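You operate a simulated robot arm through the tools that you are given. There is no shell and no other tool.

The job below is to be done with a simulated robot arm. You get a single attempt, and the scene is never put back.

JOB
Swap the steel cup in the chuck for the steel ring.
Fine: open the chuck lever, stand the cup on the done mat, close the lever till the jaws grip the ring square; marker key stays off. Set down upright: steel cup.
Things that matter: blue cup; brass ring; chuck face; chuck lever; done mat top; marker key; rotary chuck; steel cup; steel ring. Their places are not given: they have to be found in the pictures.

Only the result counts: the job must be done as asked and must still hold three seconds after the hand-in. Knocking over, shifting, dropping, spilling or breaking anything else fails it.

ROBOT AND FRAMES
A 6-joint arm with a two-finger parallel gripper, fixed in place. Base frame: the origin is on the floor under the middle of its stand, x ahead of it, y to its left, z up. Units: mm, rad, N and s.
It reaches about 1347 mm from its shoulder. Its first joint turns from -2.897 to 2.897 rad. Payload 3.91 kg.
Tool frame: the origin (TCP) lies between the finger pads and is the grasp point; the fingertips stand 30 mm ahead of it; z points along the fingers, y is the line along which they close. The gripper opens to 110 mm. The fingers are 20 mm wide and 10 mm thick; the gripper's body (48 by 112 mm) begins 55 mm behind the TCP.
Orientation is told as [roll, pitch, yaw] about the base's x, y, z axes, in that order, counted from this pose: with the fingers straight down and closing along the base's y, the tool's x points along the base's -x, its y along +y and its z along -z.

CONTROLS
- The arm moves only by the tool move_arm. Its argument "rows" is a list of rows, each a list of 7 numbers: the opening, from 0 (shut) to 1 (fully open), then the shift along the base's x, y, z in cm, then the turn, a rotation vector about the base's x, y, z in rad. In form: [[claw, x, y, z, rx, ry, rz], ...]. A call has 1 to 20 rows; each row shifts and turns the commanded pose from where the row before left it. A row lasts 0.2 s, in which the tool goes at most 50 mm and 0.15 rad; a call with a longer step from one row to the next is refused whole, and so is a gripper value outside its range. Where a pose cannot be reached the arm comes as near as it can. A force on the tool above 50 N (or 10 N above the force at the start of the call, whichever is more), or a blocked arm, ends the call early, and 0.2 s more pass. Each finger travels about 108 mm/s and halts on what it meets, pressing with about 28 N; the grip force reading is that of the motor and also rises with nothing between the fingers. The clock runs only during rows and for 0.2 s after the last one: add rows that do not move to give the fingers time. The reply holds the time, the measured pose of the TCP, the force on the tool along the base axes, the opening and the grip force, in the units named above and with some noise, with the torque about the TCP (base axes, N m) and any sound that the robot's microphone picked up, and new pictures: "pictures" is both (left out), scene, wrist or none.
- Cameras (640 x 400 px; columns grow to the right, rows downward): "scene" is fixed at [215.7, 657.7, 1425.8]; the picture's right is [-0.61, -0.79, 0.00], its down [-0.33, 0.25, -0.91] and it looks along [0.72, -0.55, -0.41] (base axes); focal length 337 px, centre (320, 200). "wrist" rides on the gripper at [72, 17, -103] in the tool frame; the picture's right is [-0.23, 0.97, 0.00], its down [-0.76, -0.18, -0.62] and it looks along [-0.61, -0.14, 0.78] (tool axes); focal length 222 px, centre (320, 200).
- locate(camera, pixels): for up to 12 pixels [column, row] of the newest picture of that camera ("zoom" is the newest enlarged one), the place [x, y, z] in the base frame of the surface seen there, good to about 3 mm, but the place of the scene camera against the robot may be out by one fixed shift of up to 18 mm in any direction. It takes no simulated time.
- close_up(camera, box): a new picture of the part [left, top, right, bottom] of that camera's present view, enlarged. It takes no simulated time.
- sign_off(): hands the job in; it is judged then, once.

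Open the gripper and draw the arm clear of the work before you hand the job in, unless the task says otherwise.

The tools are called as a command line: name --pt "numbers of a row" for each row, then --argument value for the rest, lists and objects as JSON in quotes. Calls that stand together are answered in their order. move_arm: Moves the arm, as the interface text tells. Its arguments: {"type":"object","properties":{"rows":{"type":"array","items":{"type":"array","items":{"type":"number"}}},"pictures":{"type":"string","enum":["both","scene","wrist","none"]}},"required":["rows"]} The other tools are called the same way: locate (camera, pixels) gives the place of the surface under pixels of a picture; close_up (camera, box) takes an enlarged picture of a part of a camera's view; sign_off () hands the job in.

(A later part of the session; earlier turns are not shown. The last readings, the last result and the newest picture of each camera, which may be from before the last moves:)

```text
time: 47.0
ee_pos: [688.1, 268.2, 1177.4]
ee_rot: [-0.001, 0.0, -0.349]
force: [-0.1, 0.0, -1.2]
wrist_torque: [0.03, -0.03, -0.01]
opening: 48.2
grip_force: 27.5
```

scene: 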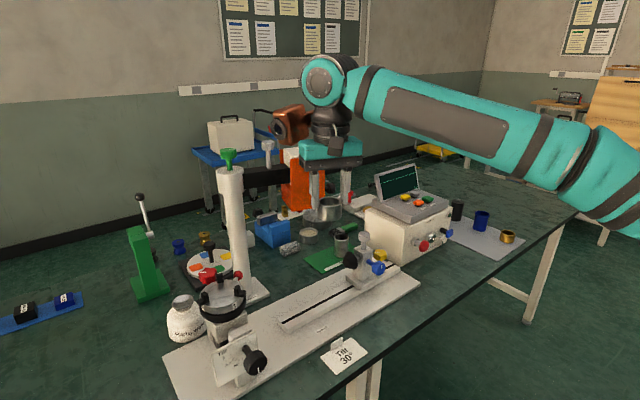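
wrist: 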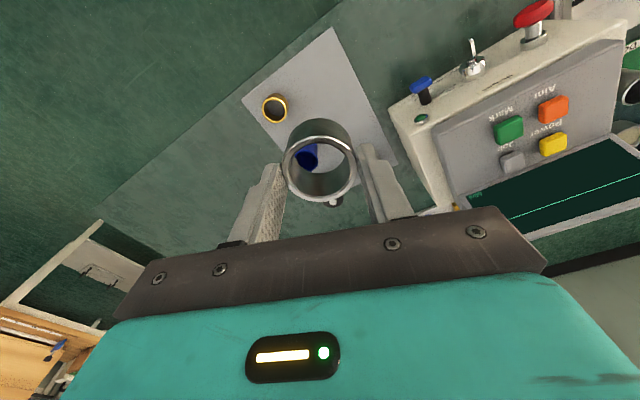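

The ring is still held. I'll go on to above the chuck at about (799,471,1120).

move_arm --pt "0.35 0 4 0 0 0 0" --pt "0.35 0 4 0 0 0 0" --pt "0.35 0 4 0 0 0 0" --pt "0.35 1.5 4 -0.5 0 0 0" --pt "0.35 2.5 3.5 -1 0 0 0" --pt "0.35 3.5 0.8 -2 0 0 0" --pt "0.35 3.5 0 -2 0 0 0" --pt "0.35 0 0 0 0 0 0"

close_up --camera "wrist" --box '[240, 40, 400, 220]'

```text
time: 48.8
ee_pos: [795.0, 471.8, 1118.9]
ee_rot: [0.001, -0.002, -0.348]
force: [0.9, -0.3, -2.6]
wrist_torque: [-0.01, 0.01, -0.03]
opening: 48.1
grip_force: 28.3
```

scene: 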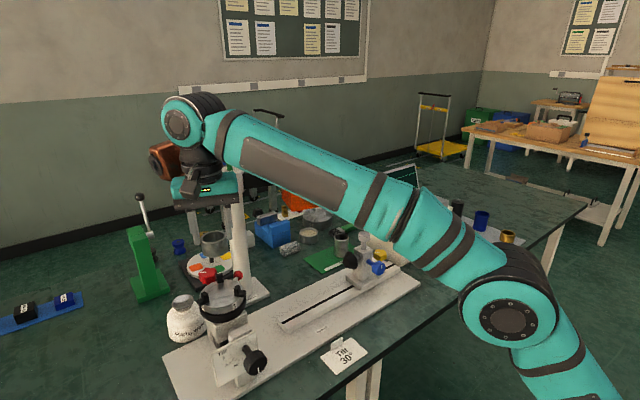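
wrist: 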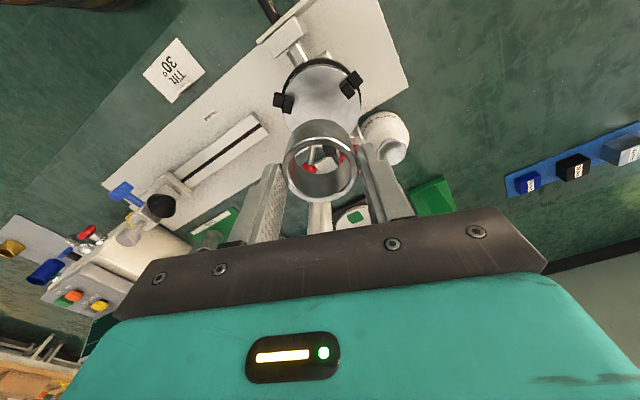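

```text
2.22 times, centred on (320, 130) of wrist
```

zoom: 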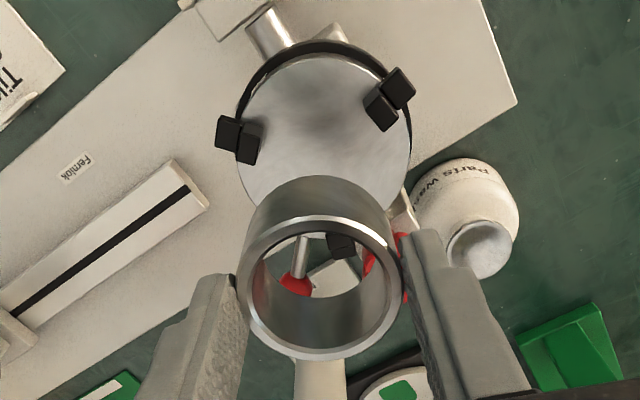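

The jaws are visible at zoom (240,137), (388,97) and through the ring (343,243). I'll zoom further on the chuck and measure the jaws, disc edge, and the ring rim.

locate --camera "wrist" --pixels '[[287, 165], [355, 165], [320, 136], [323, 200], [298, 146], [344, 146], [302, 192], [343, 192]]'

close_up --camera "wrist" --box '[265, 45, 375, 165]'

```text
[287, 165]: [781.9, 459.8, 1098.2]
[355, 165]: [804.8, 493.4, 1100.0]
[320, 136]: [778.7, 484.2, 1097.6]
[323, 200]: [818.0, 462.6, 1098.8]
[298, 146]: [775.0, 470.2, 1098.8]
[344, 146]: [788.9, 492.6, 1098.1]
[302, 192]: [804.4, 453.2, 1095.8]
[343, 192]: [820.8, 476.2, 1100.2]
```

```text
3.33 times, centred on (320, 105) of wrist
```

zoom: 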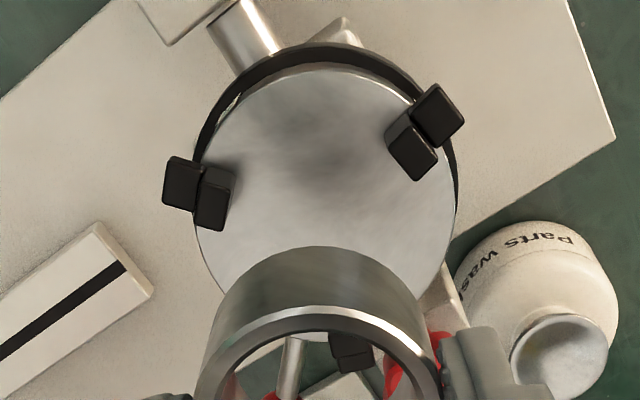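

Ring centre is ≈(796.6,474.0), with its top at z 1098. Now I'll locate the jaw tops and the disc's edge in the newest zoom to get the chuck centre in the same frame.

locate --camera "zoom" --pixels '[[214, 203], [230, 180], [222, 224], [182, 182], [412, 155], [396, 135], [430, 170], [438, 113], [350, 340], [340, 345], [362, 342], [320, 160]]'

locate --camera "zoom" --pixels '[[320, 70], [270, 82], [235, 115], [215, 140], [370, 80], [405, 98], [200, 240], [215, 275], [450, 230], [440, 265], [452, 190], [430, 290]]'

```text
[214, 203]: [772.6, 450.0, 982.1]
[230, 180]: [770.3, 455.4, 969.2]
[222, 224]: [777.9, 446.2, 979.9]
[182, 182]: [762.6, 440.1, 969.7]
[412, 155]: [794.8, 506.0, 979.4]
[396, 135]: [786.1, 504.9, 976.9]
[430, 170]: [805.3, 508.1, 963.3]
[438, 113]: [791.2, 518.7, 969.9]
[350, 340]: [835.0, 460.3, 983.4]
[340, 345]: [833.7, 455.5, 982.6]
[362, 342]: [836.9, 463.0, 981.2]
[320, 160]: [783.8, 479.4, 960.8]
```

```text
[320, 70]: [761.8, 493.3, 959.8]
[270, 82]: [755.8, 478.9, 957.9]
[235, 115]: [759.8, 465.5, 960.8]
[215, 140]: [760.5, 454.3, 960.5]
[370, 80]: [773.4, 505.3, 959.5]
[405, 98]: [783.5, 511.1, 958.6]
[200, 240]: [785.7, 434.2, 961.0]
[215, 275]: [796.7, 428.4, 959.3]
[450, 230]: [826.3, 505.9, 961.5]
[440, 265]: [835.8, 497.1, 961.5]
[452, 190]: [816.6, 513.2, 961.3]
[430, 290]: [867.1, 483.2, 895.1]
```

The jaw centroid gives the chuck axis at ≈(800.7,472), so the ring needs (+4,−2) mm. I'll shift and descend to ≈17 mm above seating, then check.

move_arm --pt "0.35 0.4 -0.2 -2 0 0 0" --pt "0.35 0 0 -3.5 0 0 0" --pt "0.35 0 0 -2.5 0 0 0" --pt "0.35 0 0 -0.9 0 0 0" --pt "0.35 0 0 0 0 0 0"

close_up --camera "wrist" --box '[250, 80, 390, 220]'

close_up --camera "scene" --box '[180, 220, 280, 320]'

```text
time: 50.0
ee_pos: [798.9, 470.2, 1030.5]
ee_rot: [0.001, -0.002, -0.348]
force: [0.2, 0.6, -1.8]
wrist_torque: [-0.01, 0.01, 0.0]
opening: 47.9
grip_force: 28.3
```

scene: 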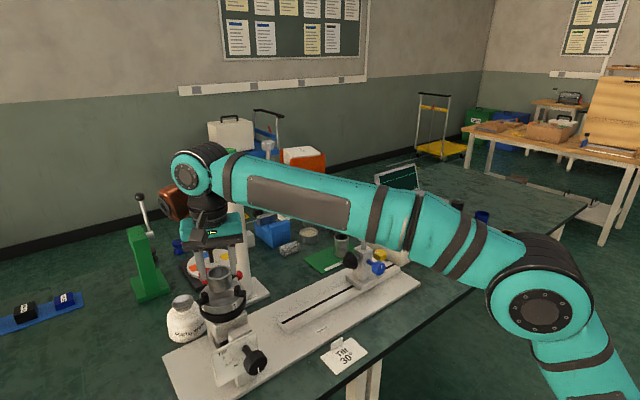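
wrist: 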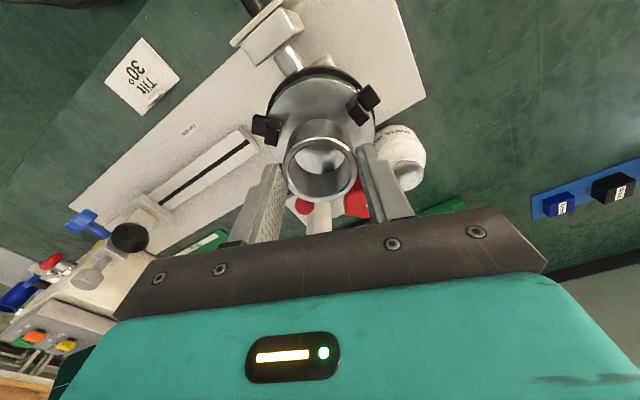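

```text
2.86 times, centred on (320, 150) of wrist
```

zoom: 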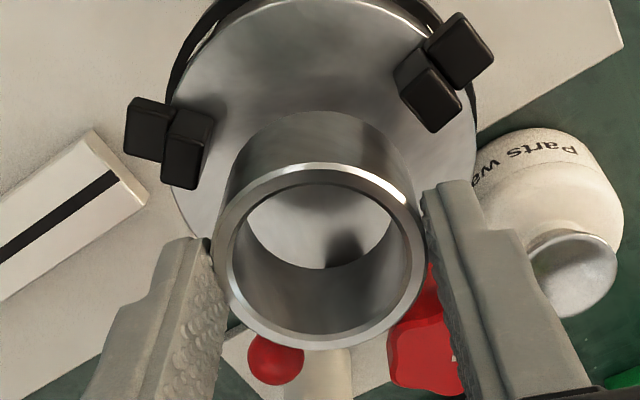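

```text
4.00 times, centred on (230, 270) of scene
```

zoom: 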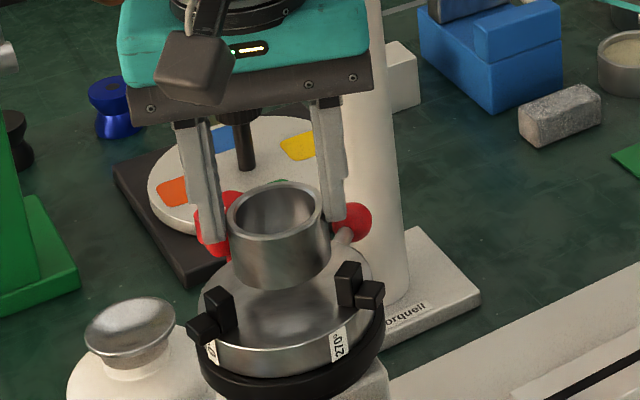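

The ring hangs concentric over the face, about 17 mm above it. I'll check the red knob's position versus the fingers, and re-measure the ring and jaw positions.

locate --camera "wrist" --pixels '[[287, 167], [355, 165], [320, 138], [323, 200], [298, 147], [344, 147], [302, 193], [343, 193], [357, 198], [352, 212]]'

locate --camera "scene" --pixels '[[207, 275], [205, 270], [209, 283], [203, 280], [242, 276]]'

close_up --camera "wrist" --box '[250, 80, 390, 220]'

```text
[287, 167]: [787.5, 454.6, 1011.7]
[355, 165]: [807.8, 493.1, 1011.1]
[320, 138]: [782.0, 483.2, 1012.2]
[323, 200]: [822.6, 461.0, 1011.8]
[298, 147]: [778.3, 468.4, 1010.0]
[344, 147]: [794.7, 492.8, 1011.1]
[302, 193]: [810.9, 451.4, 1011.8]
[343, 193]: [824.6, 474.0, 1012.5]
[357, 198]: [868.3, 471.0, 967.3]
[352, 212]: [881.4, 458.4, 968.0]
```

```text
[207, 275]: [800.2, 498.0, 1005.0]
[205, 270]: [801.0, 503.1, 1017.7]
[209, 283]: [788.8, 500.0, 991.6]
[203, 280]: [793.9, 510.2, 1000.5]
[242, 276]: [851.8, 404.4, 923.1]
```

```text
2.86 times, centred on (320, 150) of wrist
```

zoom: 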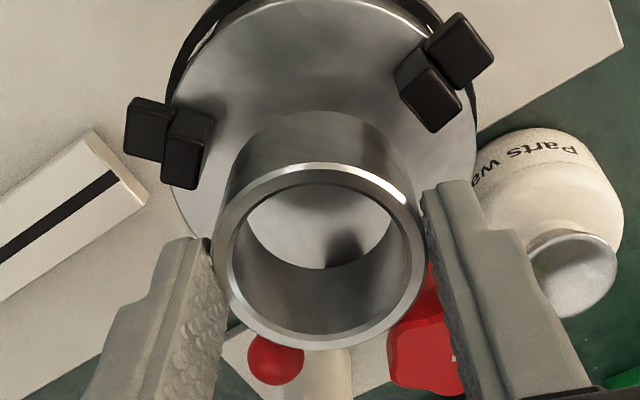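

The ring's centre is (801.0,472.3), within 1 mm of the chuck axis. I'll lower 17 mm, then creep down to contact.

move_arm --pt "0.35 0 0 -0.7 0 0 0" --pt "0.35 0 0 -0.6 0 0 0" --pt "0.35 0 0 -0.3 0 0 0" --pt "0.35 0 0 0 0 0 0" --pictures "none"

```text
time: 51.0
ee_pos: [800.0, 470.1, 1015.7]
ee_rot: [0.0, -0.001, -0.346]
force: [0.5, -0.4, -1.6]
wrist_torque: [-0.02, 0.04, 0.02]
opening: 47.9
grip_force: 28.2
```

Still free (Fz −1.6 N, z 1015.7). I'll step down 1 mm at a time.

move_arm --pt "0.35 0 0 -0.1 0 0 0" --pt "0.35 0 0 -0.1 0 0 0" --pt "0.35 0 0 0 0 0 0" --pictures "none"

```text
time: 51.8
ee_pos: [801.5, 471.1, 1011.7]
ee_rot: [0.0, -0.003, -0.347]
force: [0.8, 0.2, -2.4]
wrist_torque: [-0.01, 0.03, 0.01]
opening: 47.9
grip_force: 27.8
```

No contact yet (z ≈1013). Another few 1 mm steps.

move_arm --pt "0.35 0 0 -0.1 0 0 0" --pt "0.35 0 0 0 0 0 0" --pictures "none"

move_arm --pt "0.35 0 0 -0.1 0 0 0" --pt "0.35 0 0 0 0 0 0" --pictures "both"

close_up --camera "scene" --box '[180, 240, 280, 320]'

close_up --camera "wrist" --box '[250, 80, 390, 220]'

```text
time: 52.4
ee_pos: [801.5, 470.4, 1012.0]
ee_rot: [0.001, -0.003, -0.347]
force: [0.0, -0.7, -2.5]
wrist_torque: [0.0, -0.01, -0.02]
opening: 47.8
grip_force: 27.7
```

```text
time: 53.0
ee_pos: [798.5, 471.4, 1013.1]
ee_rot: [-0.001, -0.001, -0.347]
force: [1.5, -0.3, 2.8]
wrist_torque: [-0.06, -0.11, 0.04]
opening: 48.1
grip_force: 28.2
```

scene: 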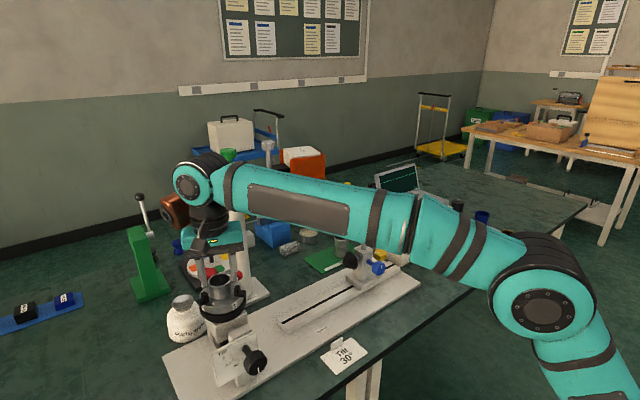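
wrist: 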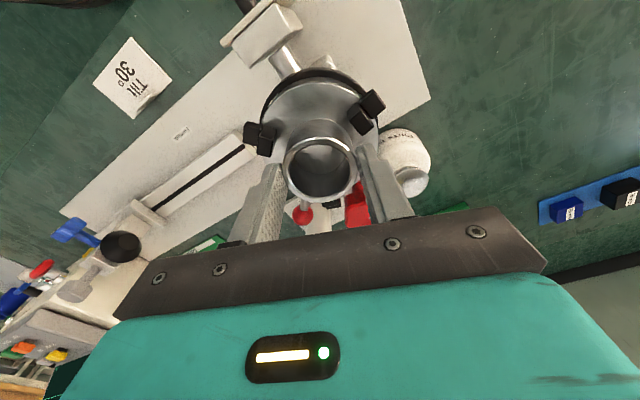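

```text
5.00 times, centred on (230, 280) of scene
```

zoom: 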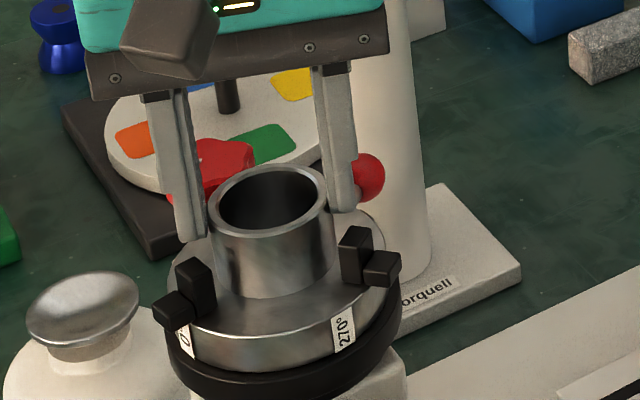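

```text
2.86 times, centred on (320, 150) of wrist
```

zoom: 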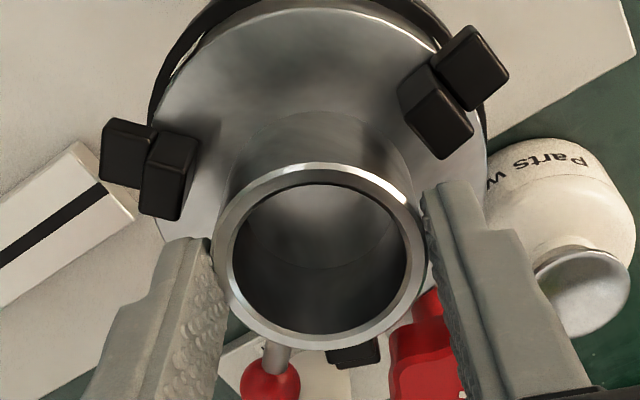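

Fz changed to +2.8 N, so the ring is on the face, level and between the open jaws. I'll press 0.5 mm, open the gripper moderately, and rise.

move_arm --pt "0.35 0 0 -0.05 0 0 0" --pt "0.48 0 0 0 0 0 0" --pt "0.6 0 0 0 0 0 0" --pt "0.6 0 0 0 0 0 0" --pt "0.6 0 0 0 0 0 0"

close_up --camera "scene" --box '[180, 240, 280, 320]'

close_up --camera "wrist" --box '[250, 80, 390, 220]'

```text
time: 54.2
ee_pos: [801.0, 470.6, 1010.4]
ee_rot: [0.0, 0.0, -0.346]
force: [-1.0, -0.2, 0.2]
wrist_torque: [-0.01, 0.01, 0.0]
opening: 65.7
grip_force: 0.1
```

scene: 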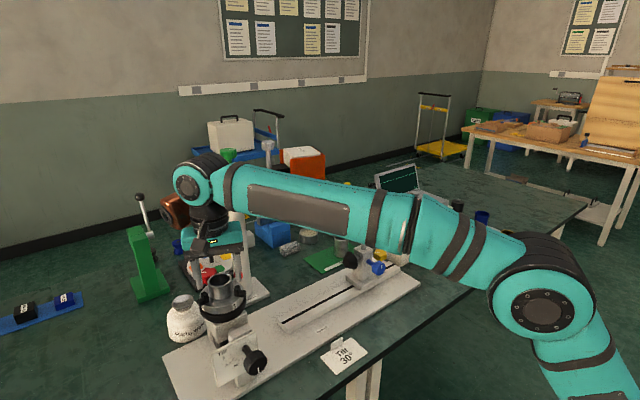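
wrist: 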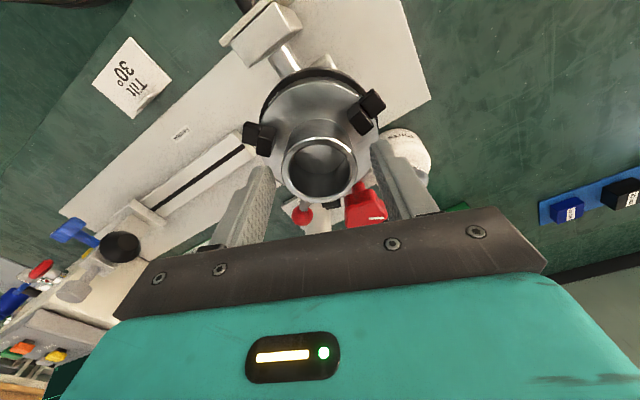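

```text
5.00 times, centred on (230, 280) of scene
```

zoom: 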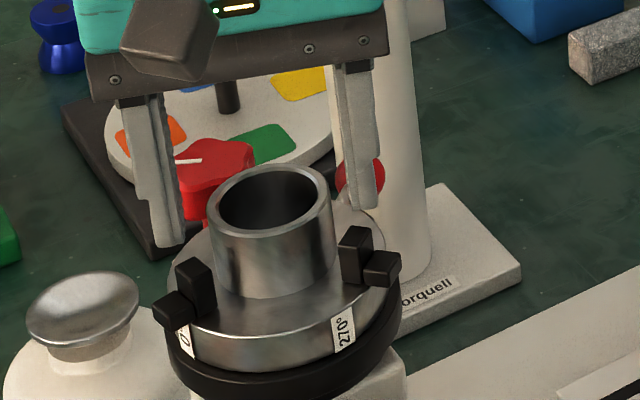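

```text
2.86 times, centred on (320, 150) of wrist
```

zoom: 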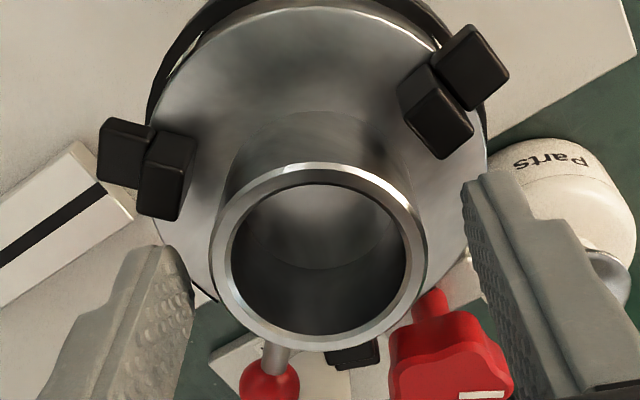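

The ring stands free and centred on the face. I'll rise, turn the hand back to yaw ≈2.26 and go above the lever ball at about (867,404).

move_arm --pt "0.6 0 0 4 0 0 0" --pt "0.6 0 0 4 0 0 0.145" --pt "0.6 0 0 4 0 0 0.145" --pt "0.6 0.41 -0.41 0 0 0 0.145" --pt "0.6 0.41 -0.41 0 0 0 0.145" --pt "0.6 0.41 -0.41 0 0 0 0.145" --pt "0.6 0.41 -0.41 0 0 0 0.145" --pt "0.6 0.41 -0.41 0 0 0 0.145" --pt "0.6 0.41 -0.41 0 0 0 0.145" --pt "0.6 0.41 -0.41 0 0 0 0.145" --pt "0.6 0.41 -0.41 0 0 0 0.145" --pt "0.6 0.41 -0.41 0 0 0 0.145" --pt "0.6 0.41 -0.41 0 0 0 0.145" --pt "0.5 0.41 -0.41 0 0 0 0.145" --pt "0.4 0.41 -0.41 0 0 0 0.145" --pt "0.4 0.41 -0.41 0 0 0 0.145" --pt "0.4 0.41 -0.41 0 0 0 0.145" --pt "0.4 0.41 -0.41 0 0 0 0.145" --pt "0.4 0.41 -0.41 0 0 0 0.145" --pt "0.4 0 0 0 0 0 0"

close_up --camera "scene" --box '[180, 240, 280, 320]'

close_up --camera "wrist" --box '[250, 60, 410, 220]'

```text
time: 58.4
ee_pos: [863.6, 405.7, 1128.0]
ee_rot: [-0.003, 0.0, 2.266]
force: [-1.0, -0.4, 0.1]
wrist_torque: [0.01, -0.03, -0.01]
opening: 44.0
grip_force: 0.0
out of reach, approached as far as the arm can: row 18
```

scene: 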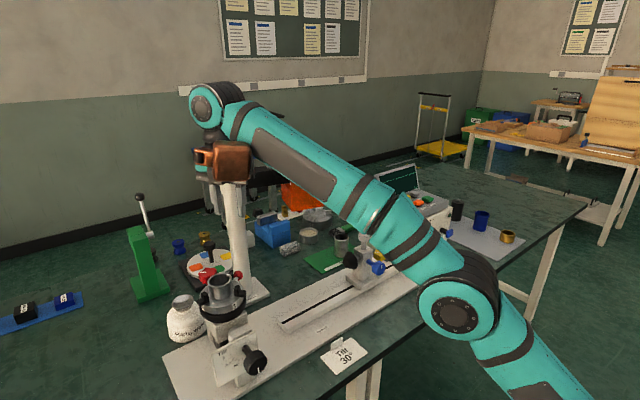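
wrist: 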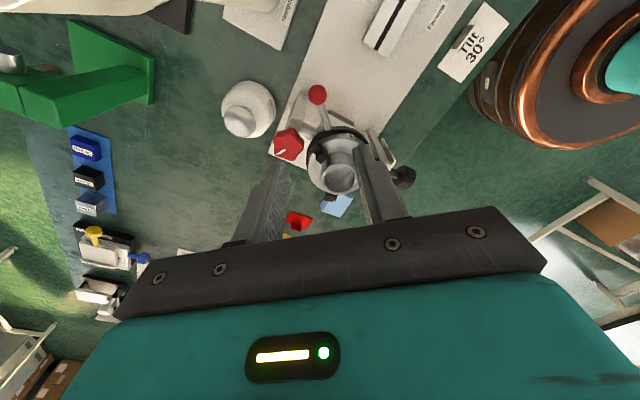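

```text
5.00 times, centred on (230, 280) of scene
```

zoom: 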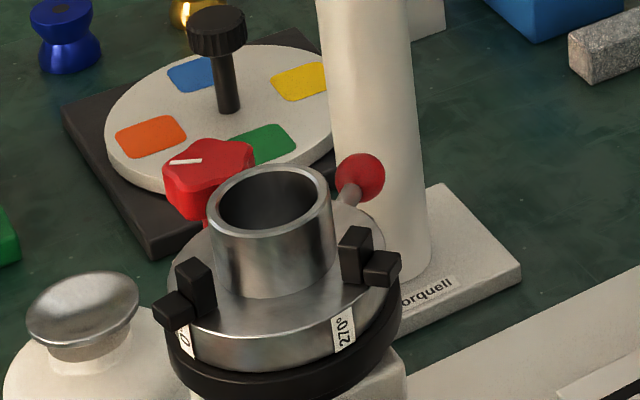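

```text
2.50 times, centred on (330, 140) of wrist
```

zoom: 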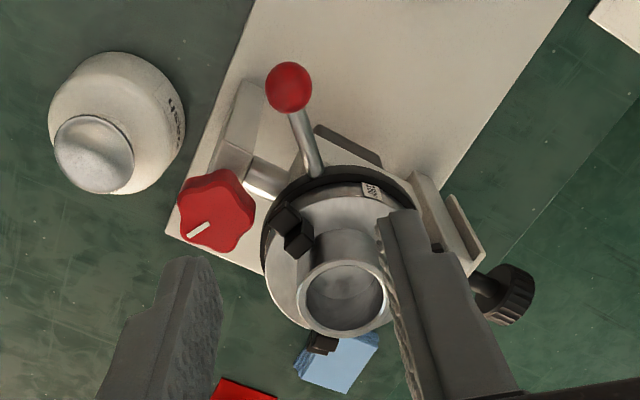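

The ball is at zoom (288,87), the red tilt-lock knob at (215,212). I'll measure both plus the rod precisely before descending.

locate --camera "zoom" --pixels '[[288, 80], [288, 95], [275, 87], [302, 87], [303, 130], [312, 165], [215, 190], [245, 205], [225, 240], [200, 175], [185, 210], [240, 185]]'

locate --camera "zoom" --pixels '[[300, 293], [385, 293], [342, 262], [345, 332], [312, 272], [372, 272], [315, 325], [375, 322], [290, 215], [300, 240], [322, 345], [283, 232]]'

```text
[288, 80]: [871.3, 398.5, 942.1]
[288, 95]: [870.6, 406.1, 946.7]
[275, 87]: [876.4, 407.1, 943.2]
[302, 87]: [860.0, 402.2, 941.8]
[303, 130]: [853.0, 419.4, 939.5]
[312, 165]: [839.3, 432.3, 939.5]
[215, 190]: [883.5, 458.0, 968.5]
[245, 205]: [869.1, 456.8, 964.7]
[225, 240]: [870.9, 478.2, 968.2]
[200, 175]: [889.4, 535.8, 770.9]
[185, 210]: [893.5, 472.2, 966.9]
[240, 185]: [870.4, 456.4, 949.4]
```

```text
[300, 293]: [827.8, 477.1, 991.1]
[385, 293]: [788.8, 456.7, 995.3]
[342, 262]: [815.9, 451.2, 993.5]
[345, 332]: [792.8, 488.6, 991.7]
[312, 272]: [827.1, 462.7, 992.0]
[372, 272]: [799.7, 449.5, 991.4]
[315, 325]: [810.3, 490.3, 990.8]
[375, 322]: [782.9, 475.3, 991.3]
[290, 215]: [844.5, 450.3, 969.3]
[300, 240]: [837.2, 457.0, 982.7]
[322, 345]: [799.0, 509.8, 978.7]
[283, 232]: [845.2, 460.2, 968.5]
```

The ball's centre is ≈(867.5,404.5,935), and the red knob's nearest edge is ≈20 mm from where the finger will be. I'll centre over the ball with a 40 mm opening and descend to z≈957.

move_arm --pt "0.36 0.3 -0.1 -3 0 0 0" --pt "0.36 0 0 -4 0 0 0" --pt "0.36 0 0 -4 0 0 0" --pt "0.36 0 0 -3.5 0 0 0" --pt "0.36 0 0 -1.5 0 0 0" --pt "0.36 0 0 -1.1 0 0 0" --pt "0.36 0 0 0 0 0 0"

close_up --camera "scene" --box '[180, 220, 280, 320]'

close_up --camera "wrist" --box '[240, 110, 420, 240]'

```text
time: 60.0
ee_pos: [865.5, 402.4, 956.1]
ee_rot: [0.001, -0.002, 2.265]
force: [0.1, -0.2, -0.7]
wrist_torque: [-0.05, 0.0, 0.0]
opening: 39.5
grip_force: 0.2
```

scene: 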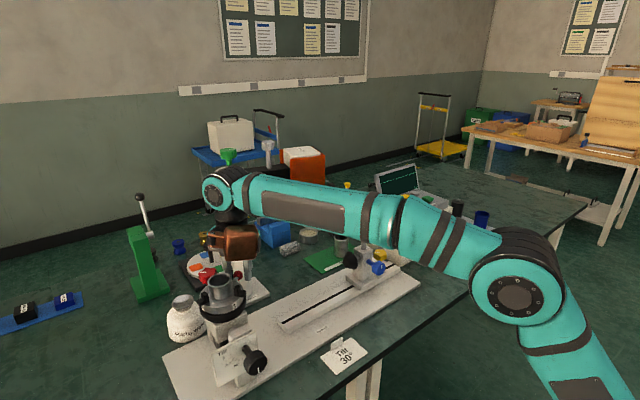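
wrist: 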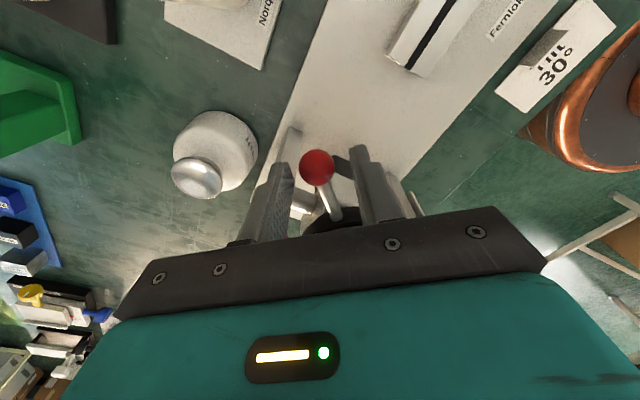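

```text
4.00 times, centred on (230, 270) of scene
```

zoom: 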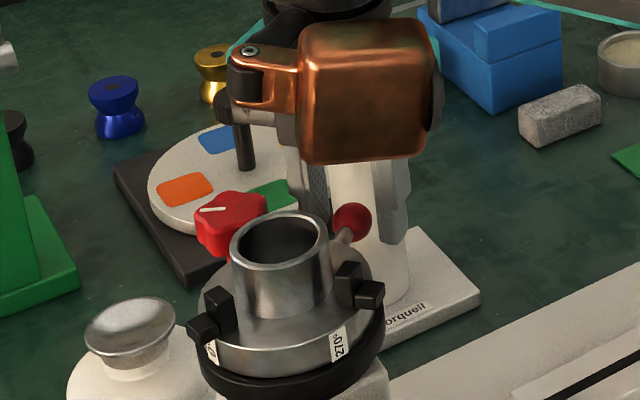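

```text
3.08 times, centred on (330, 175) of wrist
```

zoom: 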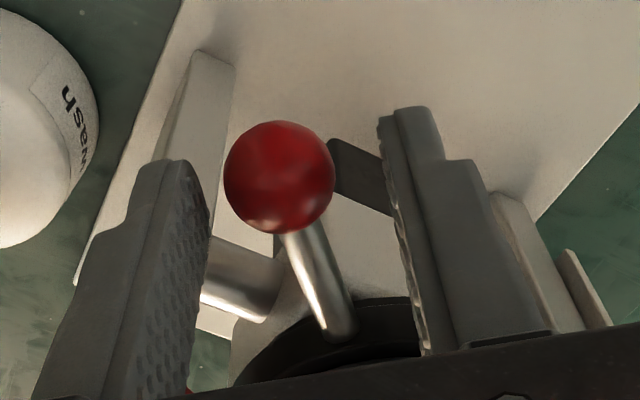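

The ball sits between the fingers; closing the lever means sweeping clockwise (image right). I'll hold it loosely and follow the arc about (800.5,472) for 20°.

move_arm --pt "0.25 0 0 0 0 0 0" --pt "0.25 -0.62 -0.55 0 0 0 -0.0873" --pt "0.25 -0.67 -0.5 0 0 0 -0.0873" --pt "0.25 -0.71 -0.43 0 0 0 -0.0873" --pt "0.25 -0.75 -0.37 0 0 0 -0.0873" --pt "0.25 0 0 0 0 0 0"

close_up --camera "scene" --box '[180, 220, 280, 320]'

```text
time: 61.4
ee_pos: [838.5, 383.7, 957.0]
ee_rot: [0.001, -0.002, 1.915]
force: [2.0, 0.6, 1.4]
wrist_torque: [0.09, -0.04, 0.01]
opening: 28.7
grip_force: 1.1
```

scene: 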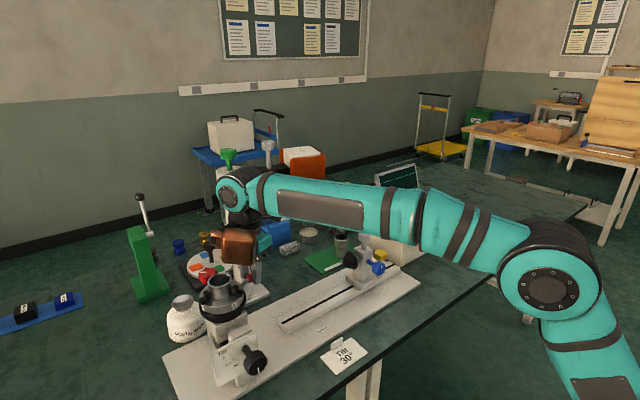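
wrist: 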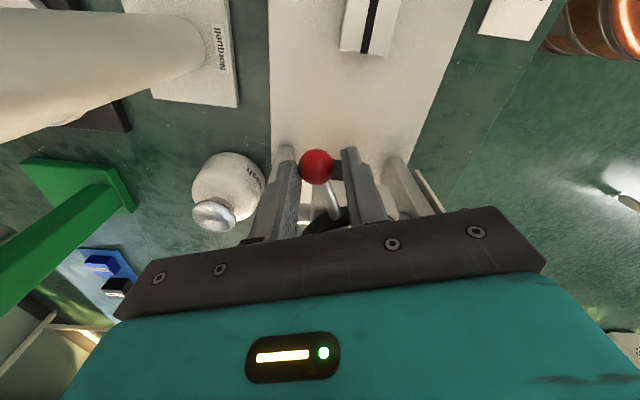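

```text
4.00 times, centred on (230, 270) of scene
```

zoom: 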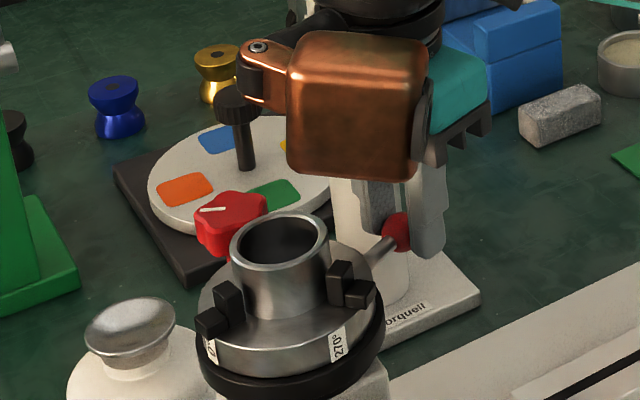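

The jaws are closing in (label unmoved, force ~2 N). I'll continue with smaller steps.

move_arm --pt "0.25 -0.61 -0.25 0 0 0 -0.07" --pt "0.25 -0.64 -0.21 0 0 0 -0.07" --pt "0.25 0 0 0 0 0 0"

close_up --camera "scene" --box '[180, 220, 280, 320]'

```text
time: 62.2
ee_pos: [826.7, 379.9, 958.3]
ee_rot: [0.001, -0.002, 1.773]
force: [2.0, 0.3, -1.5]
wrist_torque: [-0.03, -0.07, 0.0]
opening: 28.9
grip_force: 1.8
```

scene: 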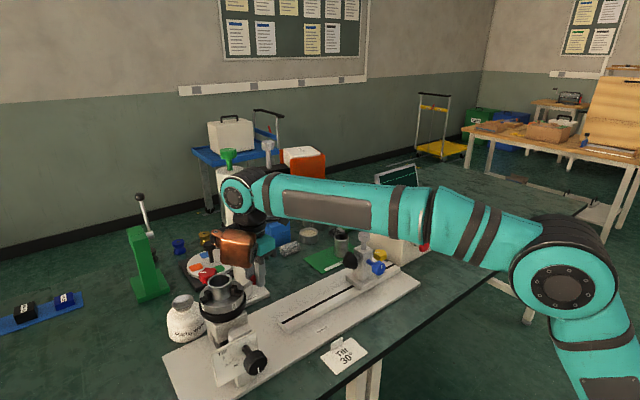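
wrist: 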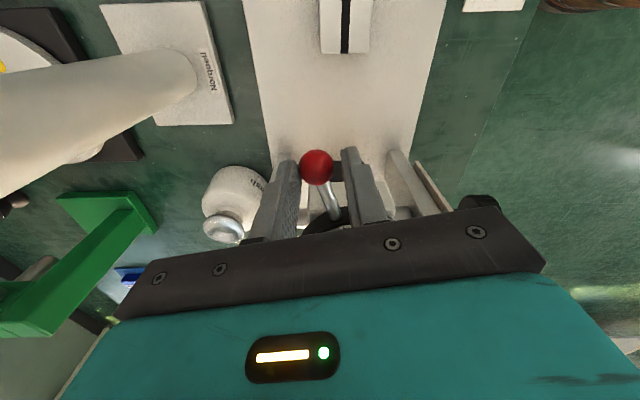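

```text
4.00 times, centred on (230, 270) of scene
```

zoom: 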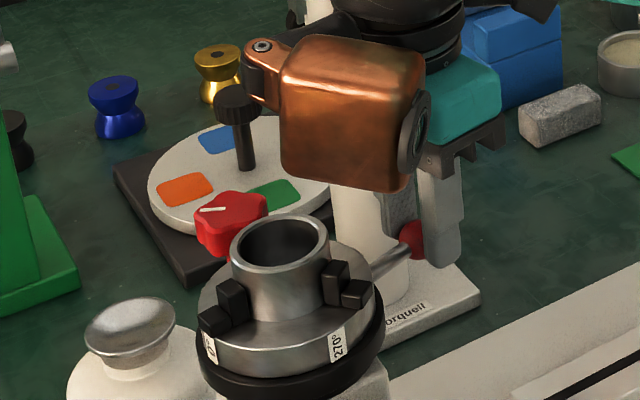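

The jaws are almost at the ring. I'll continue in ~2° steps and watch the force for the clamp.

move_arm --pt "0.25 -0.32 -0.09 0 0 0 -0.035" --pt "0.25 -0.32 -0.08 0 0 0 -0.035" --pt "0.25 0 0 0 0 0 0"

close_up --camera "scene" --box '[180, 240, 280, 320]'

```text
time: 63.0
ee_pos: [819.4, 377.7, 956.5]
ee_rot: [0.002, -0.002, 1.703]
force: [1.5, -1.3, 0.5]
wrist_torque: [-0.03, -0.05, -0.03]
opening: 28.6
grip_force: 0.4
```

scene: 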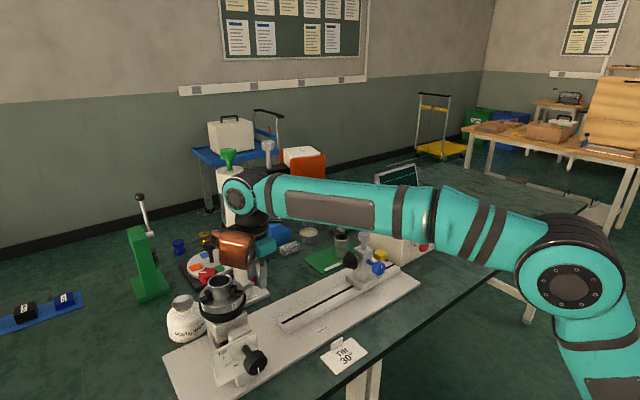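
wrist: 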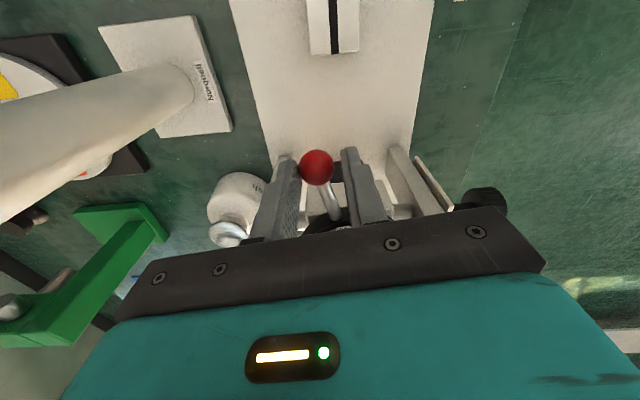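

```text
5.00 times, centred on (230, 280) of scene
```

zoom: 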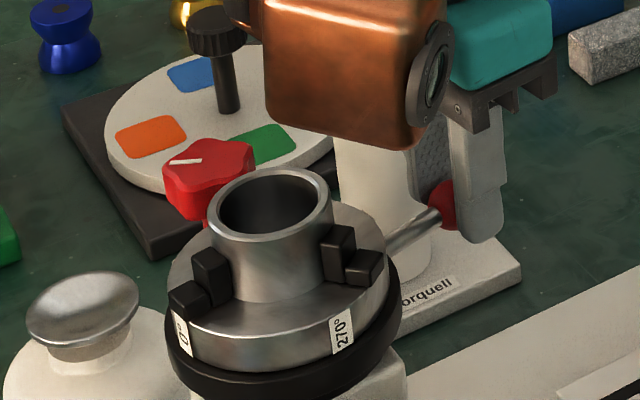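

Force is still only ~2 N. I'll look closer at the jaw-to-ring gaps.

close_up --camera "scene" --box '[205, 265, 265, 315]'

locate --camera "wrist" --pixels '[[317, 165], [310, 160], [325, 170], [330, 195]]'

```text
8.00 times, centred on (235, 290) of scene
```

zoom: 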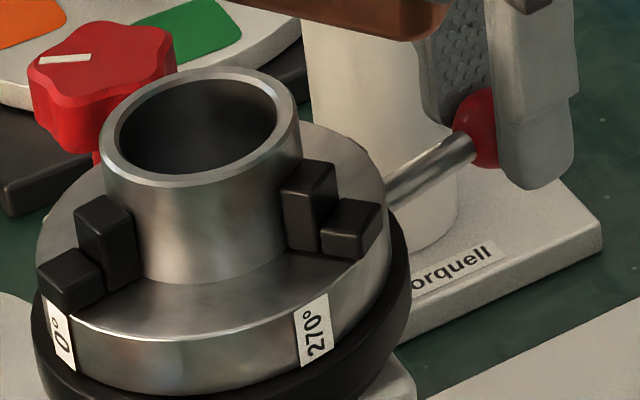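

```text
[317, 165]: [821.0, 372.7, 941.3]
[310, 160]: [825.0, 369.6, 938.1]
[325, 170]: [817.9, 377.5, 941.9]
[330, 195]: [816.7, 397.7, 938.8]
```

The jaws look nearly touching. I'll measure the label and jaw/ring edges here to get the chuck's rotation and the remaining gap.

locate --camera "zoom" --pixels '[[300, 318], [326, 305], [304, 360], [330, 345], [314, 335], [52, 330], [70, 345], [310, 170], [105, 210], [290, 230], [140, 260], [220, 230]]'

```text
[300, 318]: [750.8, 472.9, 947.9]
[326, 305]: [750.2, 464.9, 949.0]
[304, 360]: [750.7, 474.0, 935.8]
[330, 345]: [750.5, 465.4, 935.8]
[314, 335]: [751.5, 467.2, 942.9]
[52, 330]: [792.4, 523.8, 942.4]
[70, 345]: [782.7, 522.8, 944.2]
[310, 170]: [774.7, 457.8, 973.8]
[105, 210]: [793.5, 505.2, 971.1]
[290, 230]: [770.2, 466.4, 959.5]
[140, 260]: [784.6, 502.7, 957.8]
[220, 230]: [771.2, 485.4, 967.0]
```

The chuck is still at its +10° turn and the lever is about at the angle where it held the cup. I'll push on in 2 mm steps to feel for the clamp.

move_arm --pt "0.25 -0.2 -0.04 0 0 0 -0.02" --pt "0.25 -0.2 -0.04 0 0 0 -0.02" --pt "0.25 0 0 0 0 0 0" --pictures "both"

close_up --camera "scene" --box '[205, 265, 265, 315]'

```text
time: 63.8
ee_pos: [815.1, 378.0, 956.9]
ee_rot: [0.003, -0.001, 1.665]
force: [2.5, 0.5, -0.3]
wrist_torque: [0.02, -0.07, -0.03]
opening: 29.1
grip_force: 1.4
```

scene: 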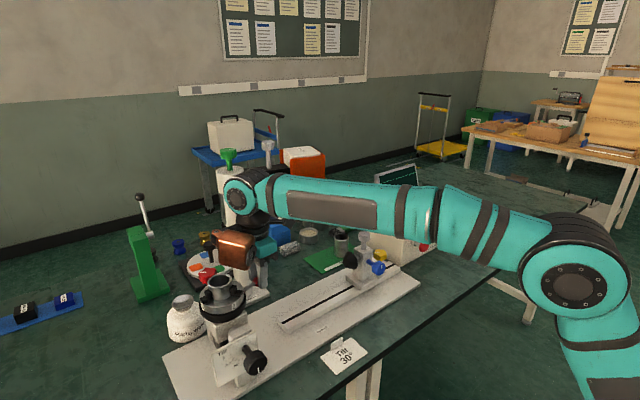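
wrist: 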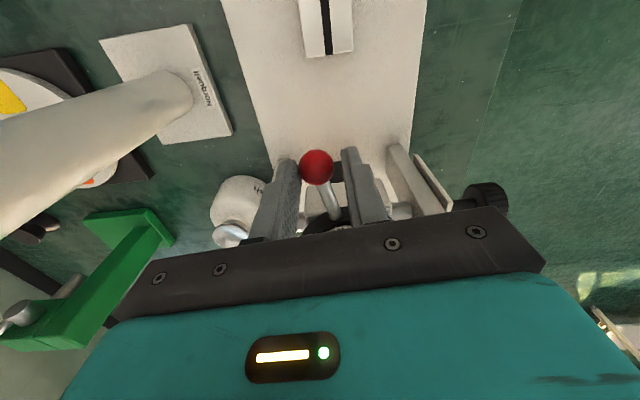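

```text
8.00 times, centred on (235, 290) of scene
```

zoom: 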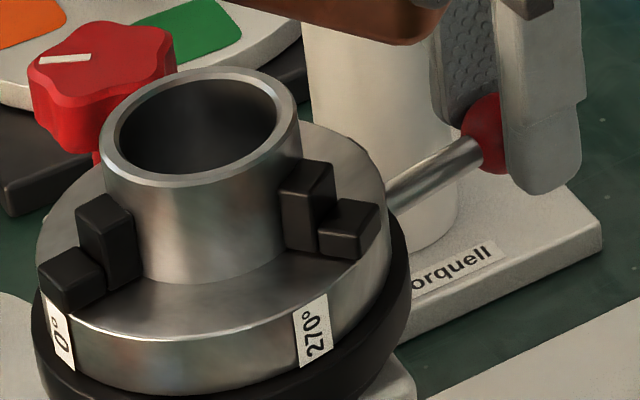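

Force is 2.5 N and the label hasn't moved, so the jaws are still closing slightly. I'll continue 2 mm at a time.

move_arm --pt "0.25 -0.2 -0.03 0 0 0 -0.02" --pt "0.25 0 0 0 0 0 0" --pictures "none"

move_arm --pt "0.25 -0.2 -0.03 0 0 0 -0.02" --pt "0.25 0 0 0 0 0 0" --pictures "both"

close_up --camera "scene" --box '[205, 265, 265, 315]'

```text
time: 64.4
ee_pos: [814.9, 376.3, 957.5]
ee_rot: [0.0, -0.003, 1.644]
force: [3.1, -0.9, 0.3]
wrist_torque: [0.0, -0.05, 0.01]
opening: 29.3
grip_force: 2.1
```

```text
time: 65.0
ee_pos: [812.4, 376.1, 957.8]
ee_rot: [0.002, -0.002, 1.624]
force: [3.1, 0.2, -0.7]
wrist_torque: [0.0, -0.05, 0.02]
opening: 28.9
grip_force: 1.6
```

scene: 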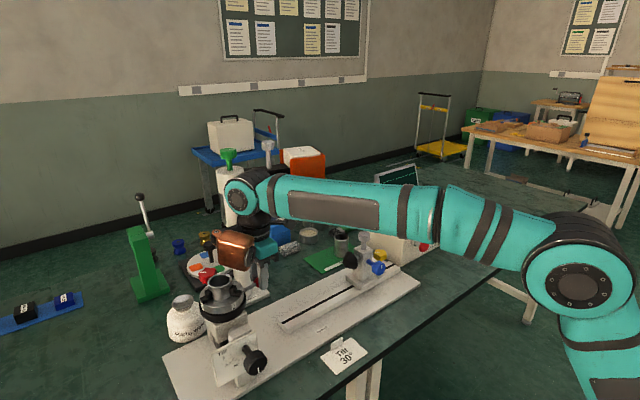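
wrist: 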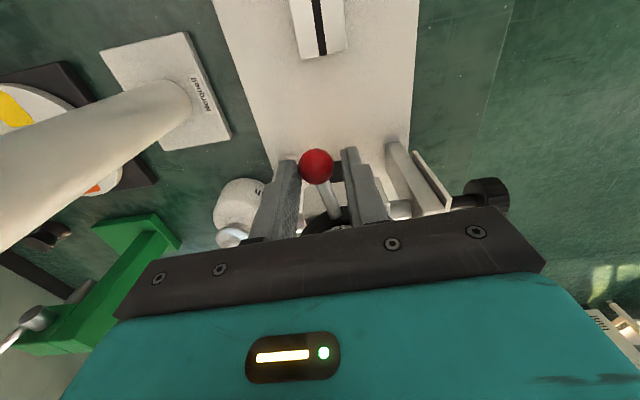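

```text
8.00 times, centred on (235, 290) of scene
```

zoom: 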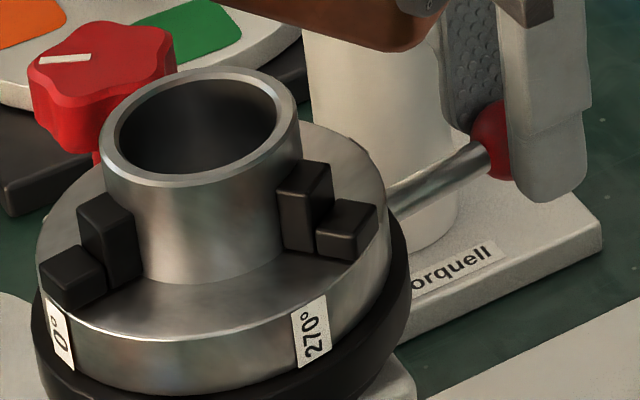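

Still ~3 N with no label motion. I'll keep stepping 3 mm at a time, reading the force.

move_arm --pt "0.25 -0.3 -0.04 0 0 0 -0.03" --pt "0.25 0 0 0 0 0 0" --pictures "none"

move_arm --pt "0.25 -0.3 -0.03 0 0 0 -0.03" --pt "0.25 0 0 0 0 0 0" --pictures "both"

close_up --camera "scene" --box '[205, 265, 265, 315]'

```text
time: 65.6
ee_pos: [810.1, 375.9, 957.7]
ee_rot: [0.002, -0.001, 1.594]
force: [5.3, -1.2, -1.5]
wrist_torque: [-0.03, -0.09, -0.02]
opening: 29.9
grip_force: 2.2
```

```text
time: 66.2
ee_pos: [805.9, 377.1, 957.6]
ee_rot: [0.0, -0.002, 1.565]
force: [9.1, -2.6, 2.2]
wrist_torque: [-0.08, -0.26, -0.05]
opening: 32.1
grip_force: 4.3
```

scene: 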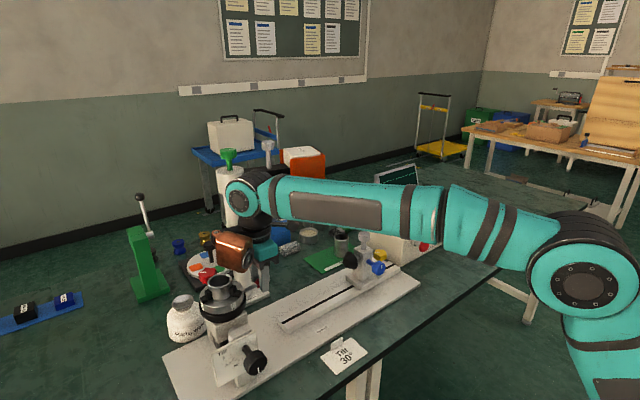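
wrist: 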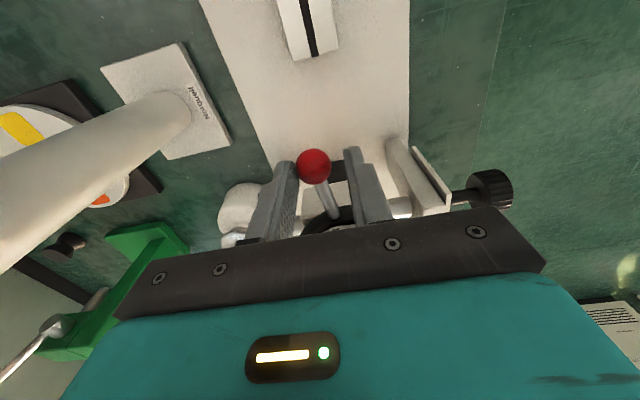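

```text
8.00 times, centred on (235, 290) of scene
```

zoom: 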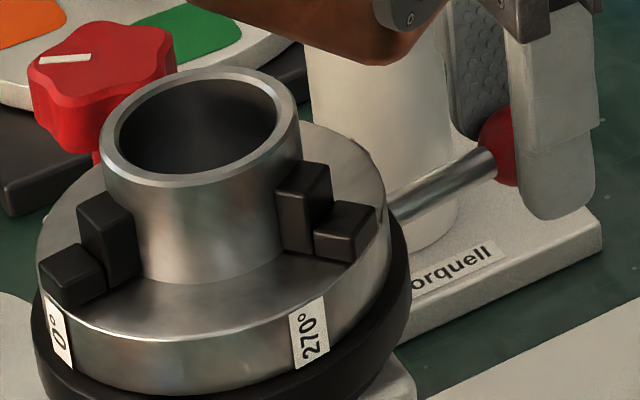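

Force rose to 9.5 N: the jaws have clamped the ring and the label is just starting to turn back. I'll keep pushing gently to bring the chuck back to its original index angle (label at its first position) while tightening.

move_arm --pt "0.25 -0.3 0 0 0 0 -0.03" --pt "0.25 -0.2 0 0 0 0 -0.02" --pt "0.25 0 0 0 0 0 0" --pictures "both"

close_up --camera "scene" --box '[205, 265, 265, 315]'

locate --camera "wrist" --pixels '[[313, 165], [306, 160], [320, 170], [326, 195]]'

```text
time: 67.0
ee_pos: [802.1, 376.7, 956.0]
ee_rot: [0.002, -0.002, 1.514]
force: [12.6, -3.6, 2.9]
wrist_torque: [-0.01, -0.37, -0.01]
opening: 34.1
grip_force: 7.6
```

scene: 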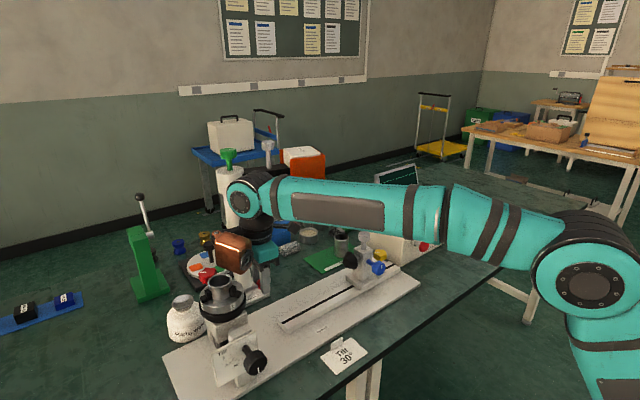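
wrist: 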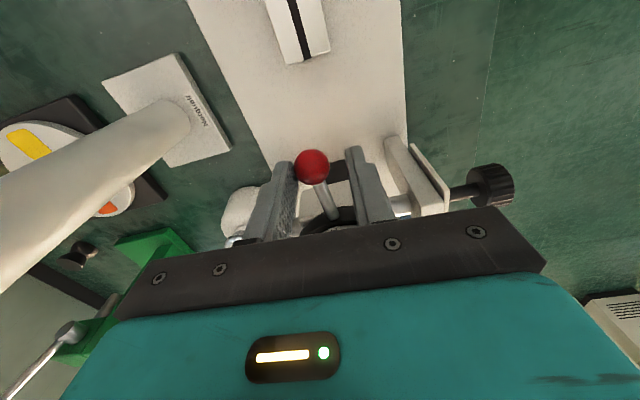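

```text
8.00 times, centred on (235, 290) of scene
```

zoom: 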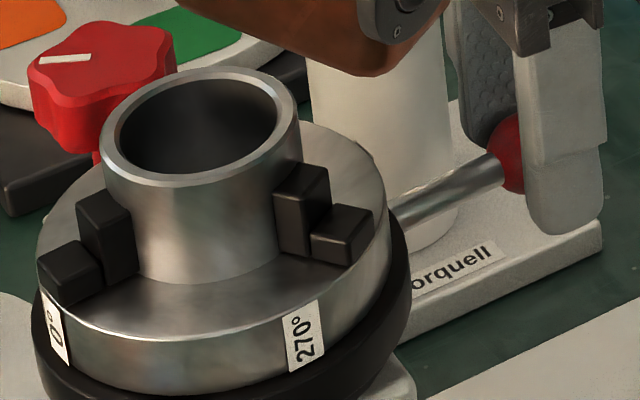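

```text
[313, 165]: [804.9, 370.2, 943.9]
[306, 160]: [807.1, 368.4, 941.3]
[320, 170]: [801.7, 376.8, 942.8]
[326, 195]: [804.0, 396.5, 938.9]
```

The label is turning back (now at zoom x=304; the original would be ≈289), force 13 N. I'll continue in small steps.

move_arm --pt "0.25 -0.3 0 0 0 0 -0.03" --pt "0.25 -0.3 0 0 0 0 -0.03" --pt "0.25 0 0 0 0 0 0" --pictures "both"

close_up --camera "scene" --box '[205, 265, 265, 315]'

```text
time: 67.8
ee_pos: [794.3, 376.1, 955.6]
ee_rot: [0.001, -0.002, 1.453]
force: [13.0, 0.0, 1.1]
wrist_torque: [0.15, -0.4, 0.04]
opening: 34.3
grip_force: 6.6
```

scene: 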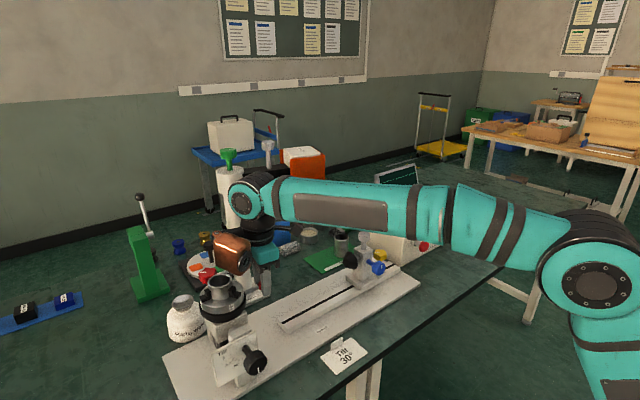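
wrist: 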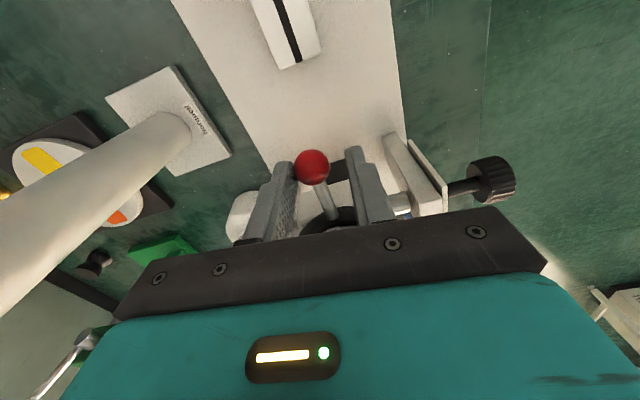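

```text
8.00 times, centred on (235, 290) of scene
```

zoom: 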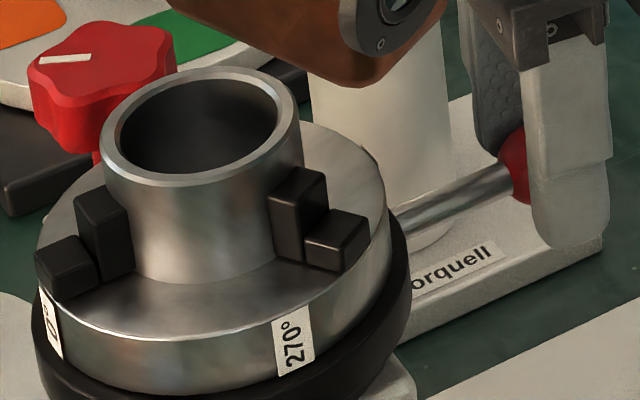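

The label is now at (293,343), near the original. I'll measure it against the original value (751.1, 476.9).

locate --camera "zoom" --pixels '[[276, 326], [304, 315], [281, 368], [311, 357], [293, 343], [50, 320], [325, 220], [100, 215], [300, 180]]'

```text
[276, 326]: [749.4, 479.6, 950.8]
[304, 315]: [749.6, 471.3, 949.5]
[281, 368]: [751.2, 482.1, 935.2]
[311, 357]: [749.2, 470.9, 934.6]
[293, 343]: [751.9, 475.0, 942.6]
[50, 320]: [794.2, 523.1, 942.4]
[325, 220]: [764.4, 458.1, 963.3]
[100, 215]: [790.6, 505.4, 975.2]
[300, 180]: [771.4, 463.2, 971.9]
```

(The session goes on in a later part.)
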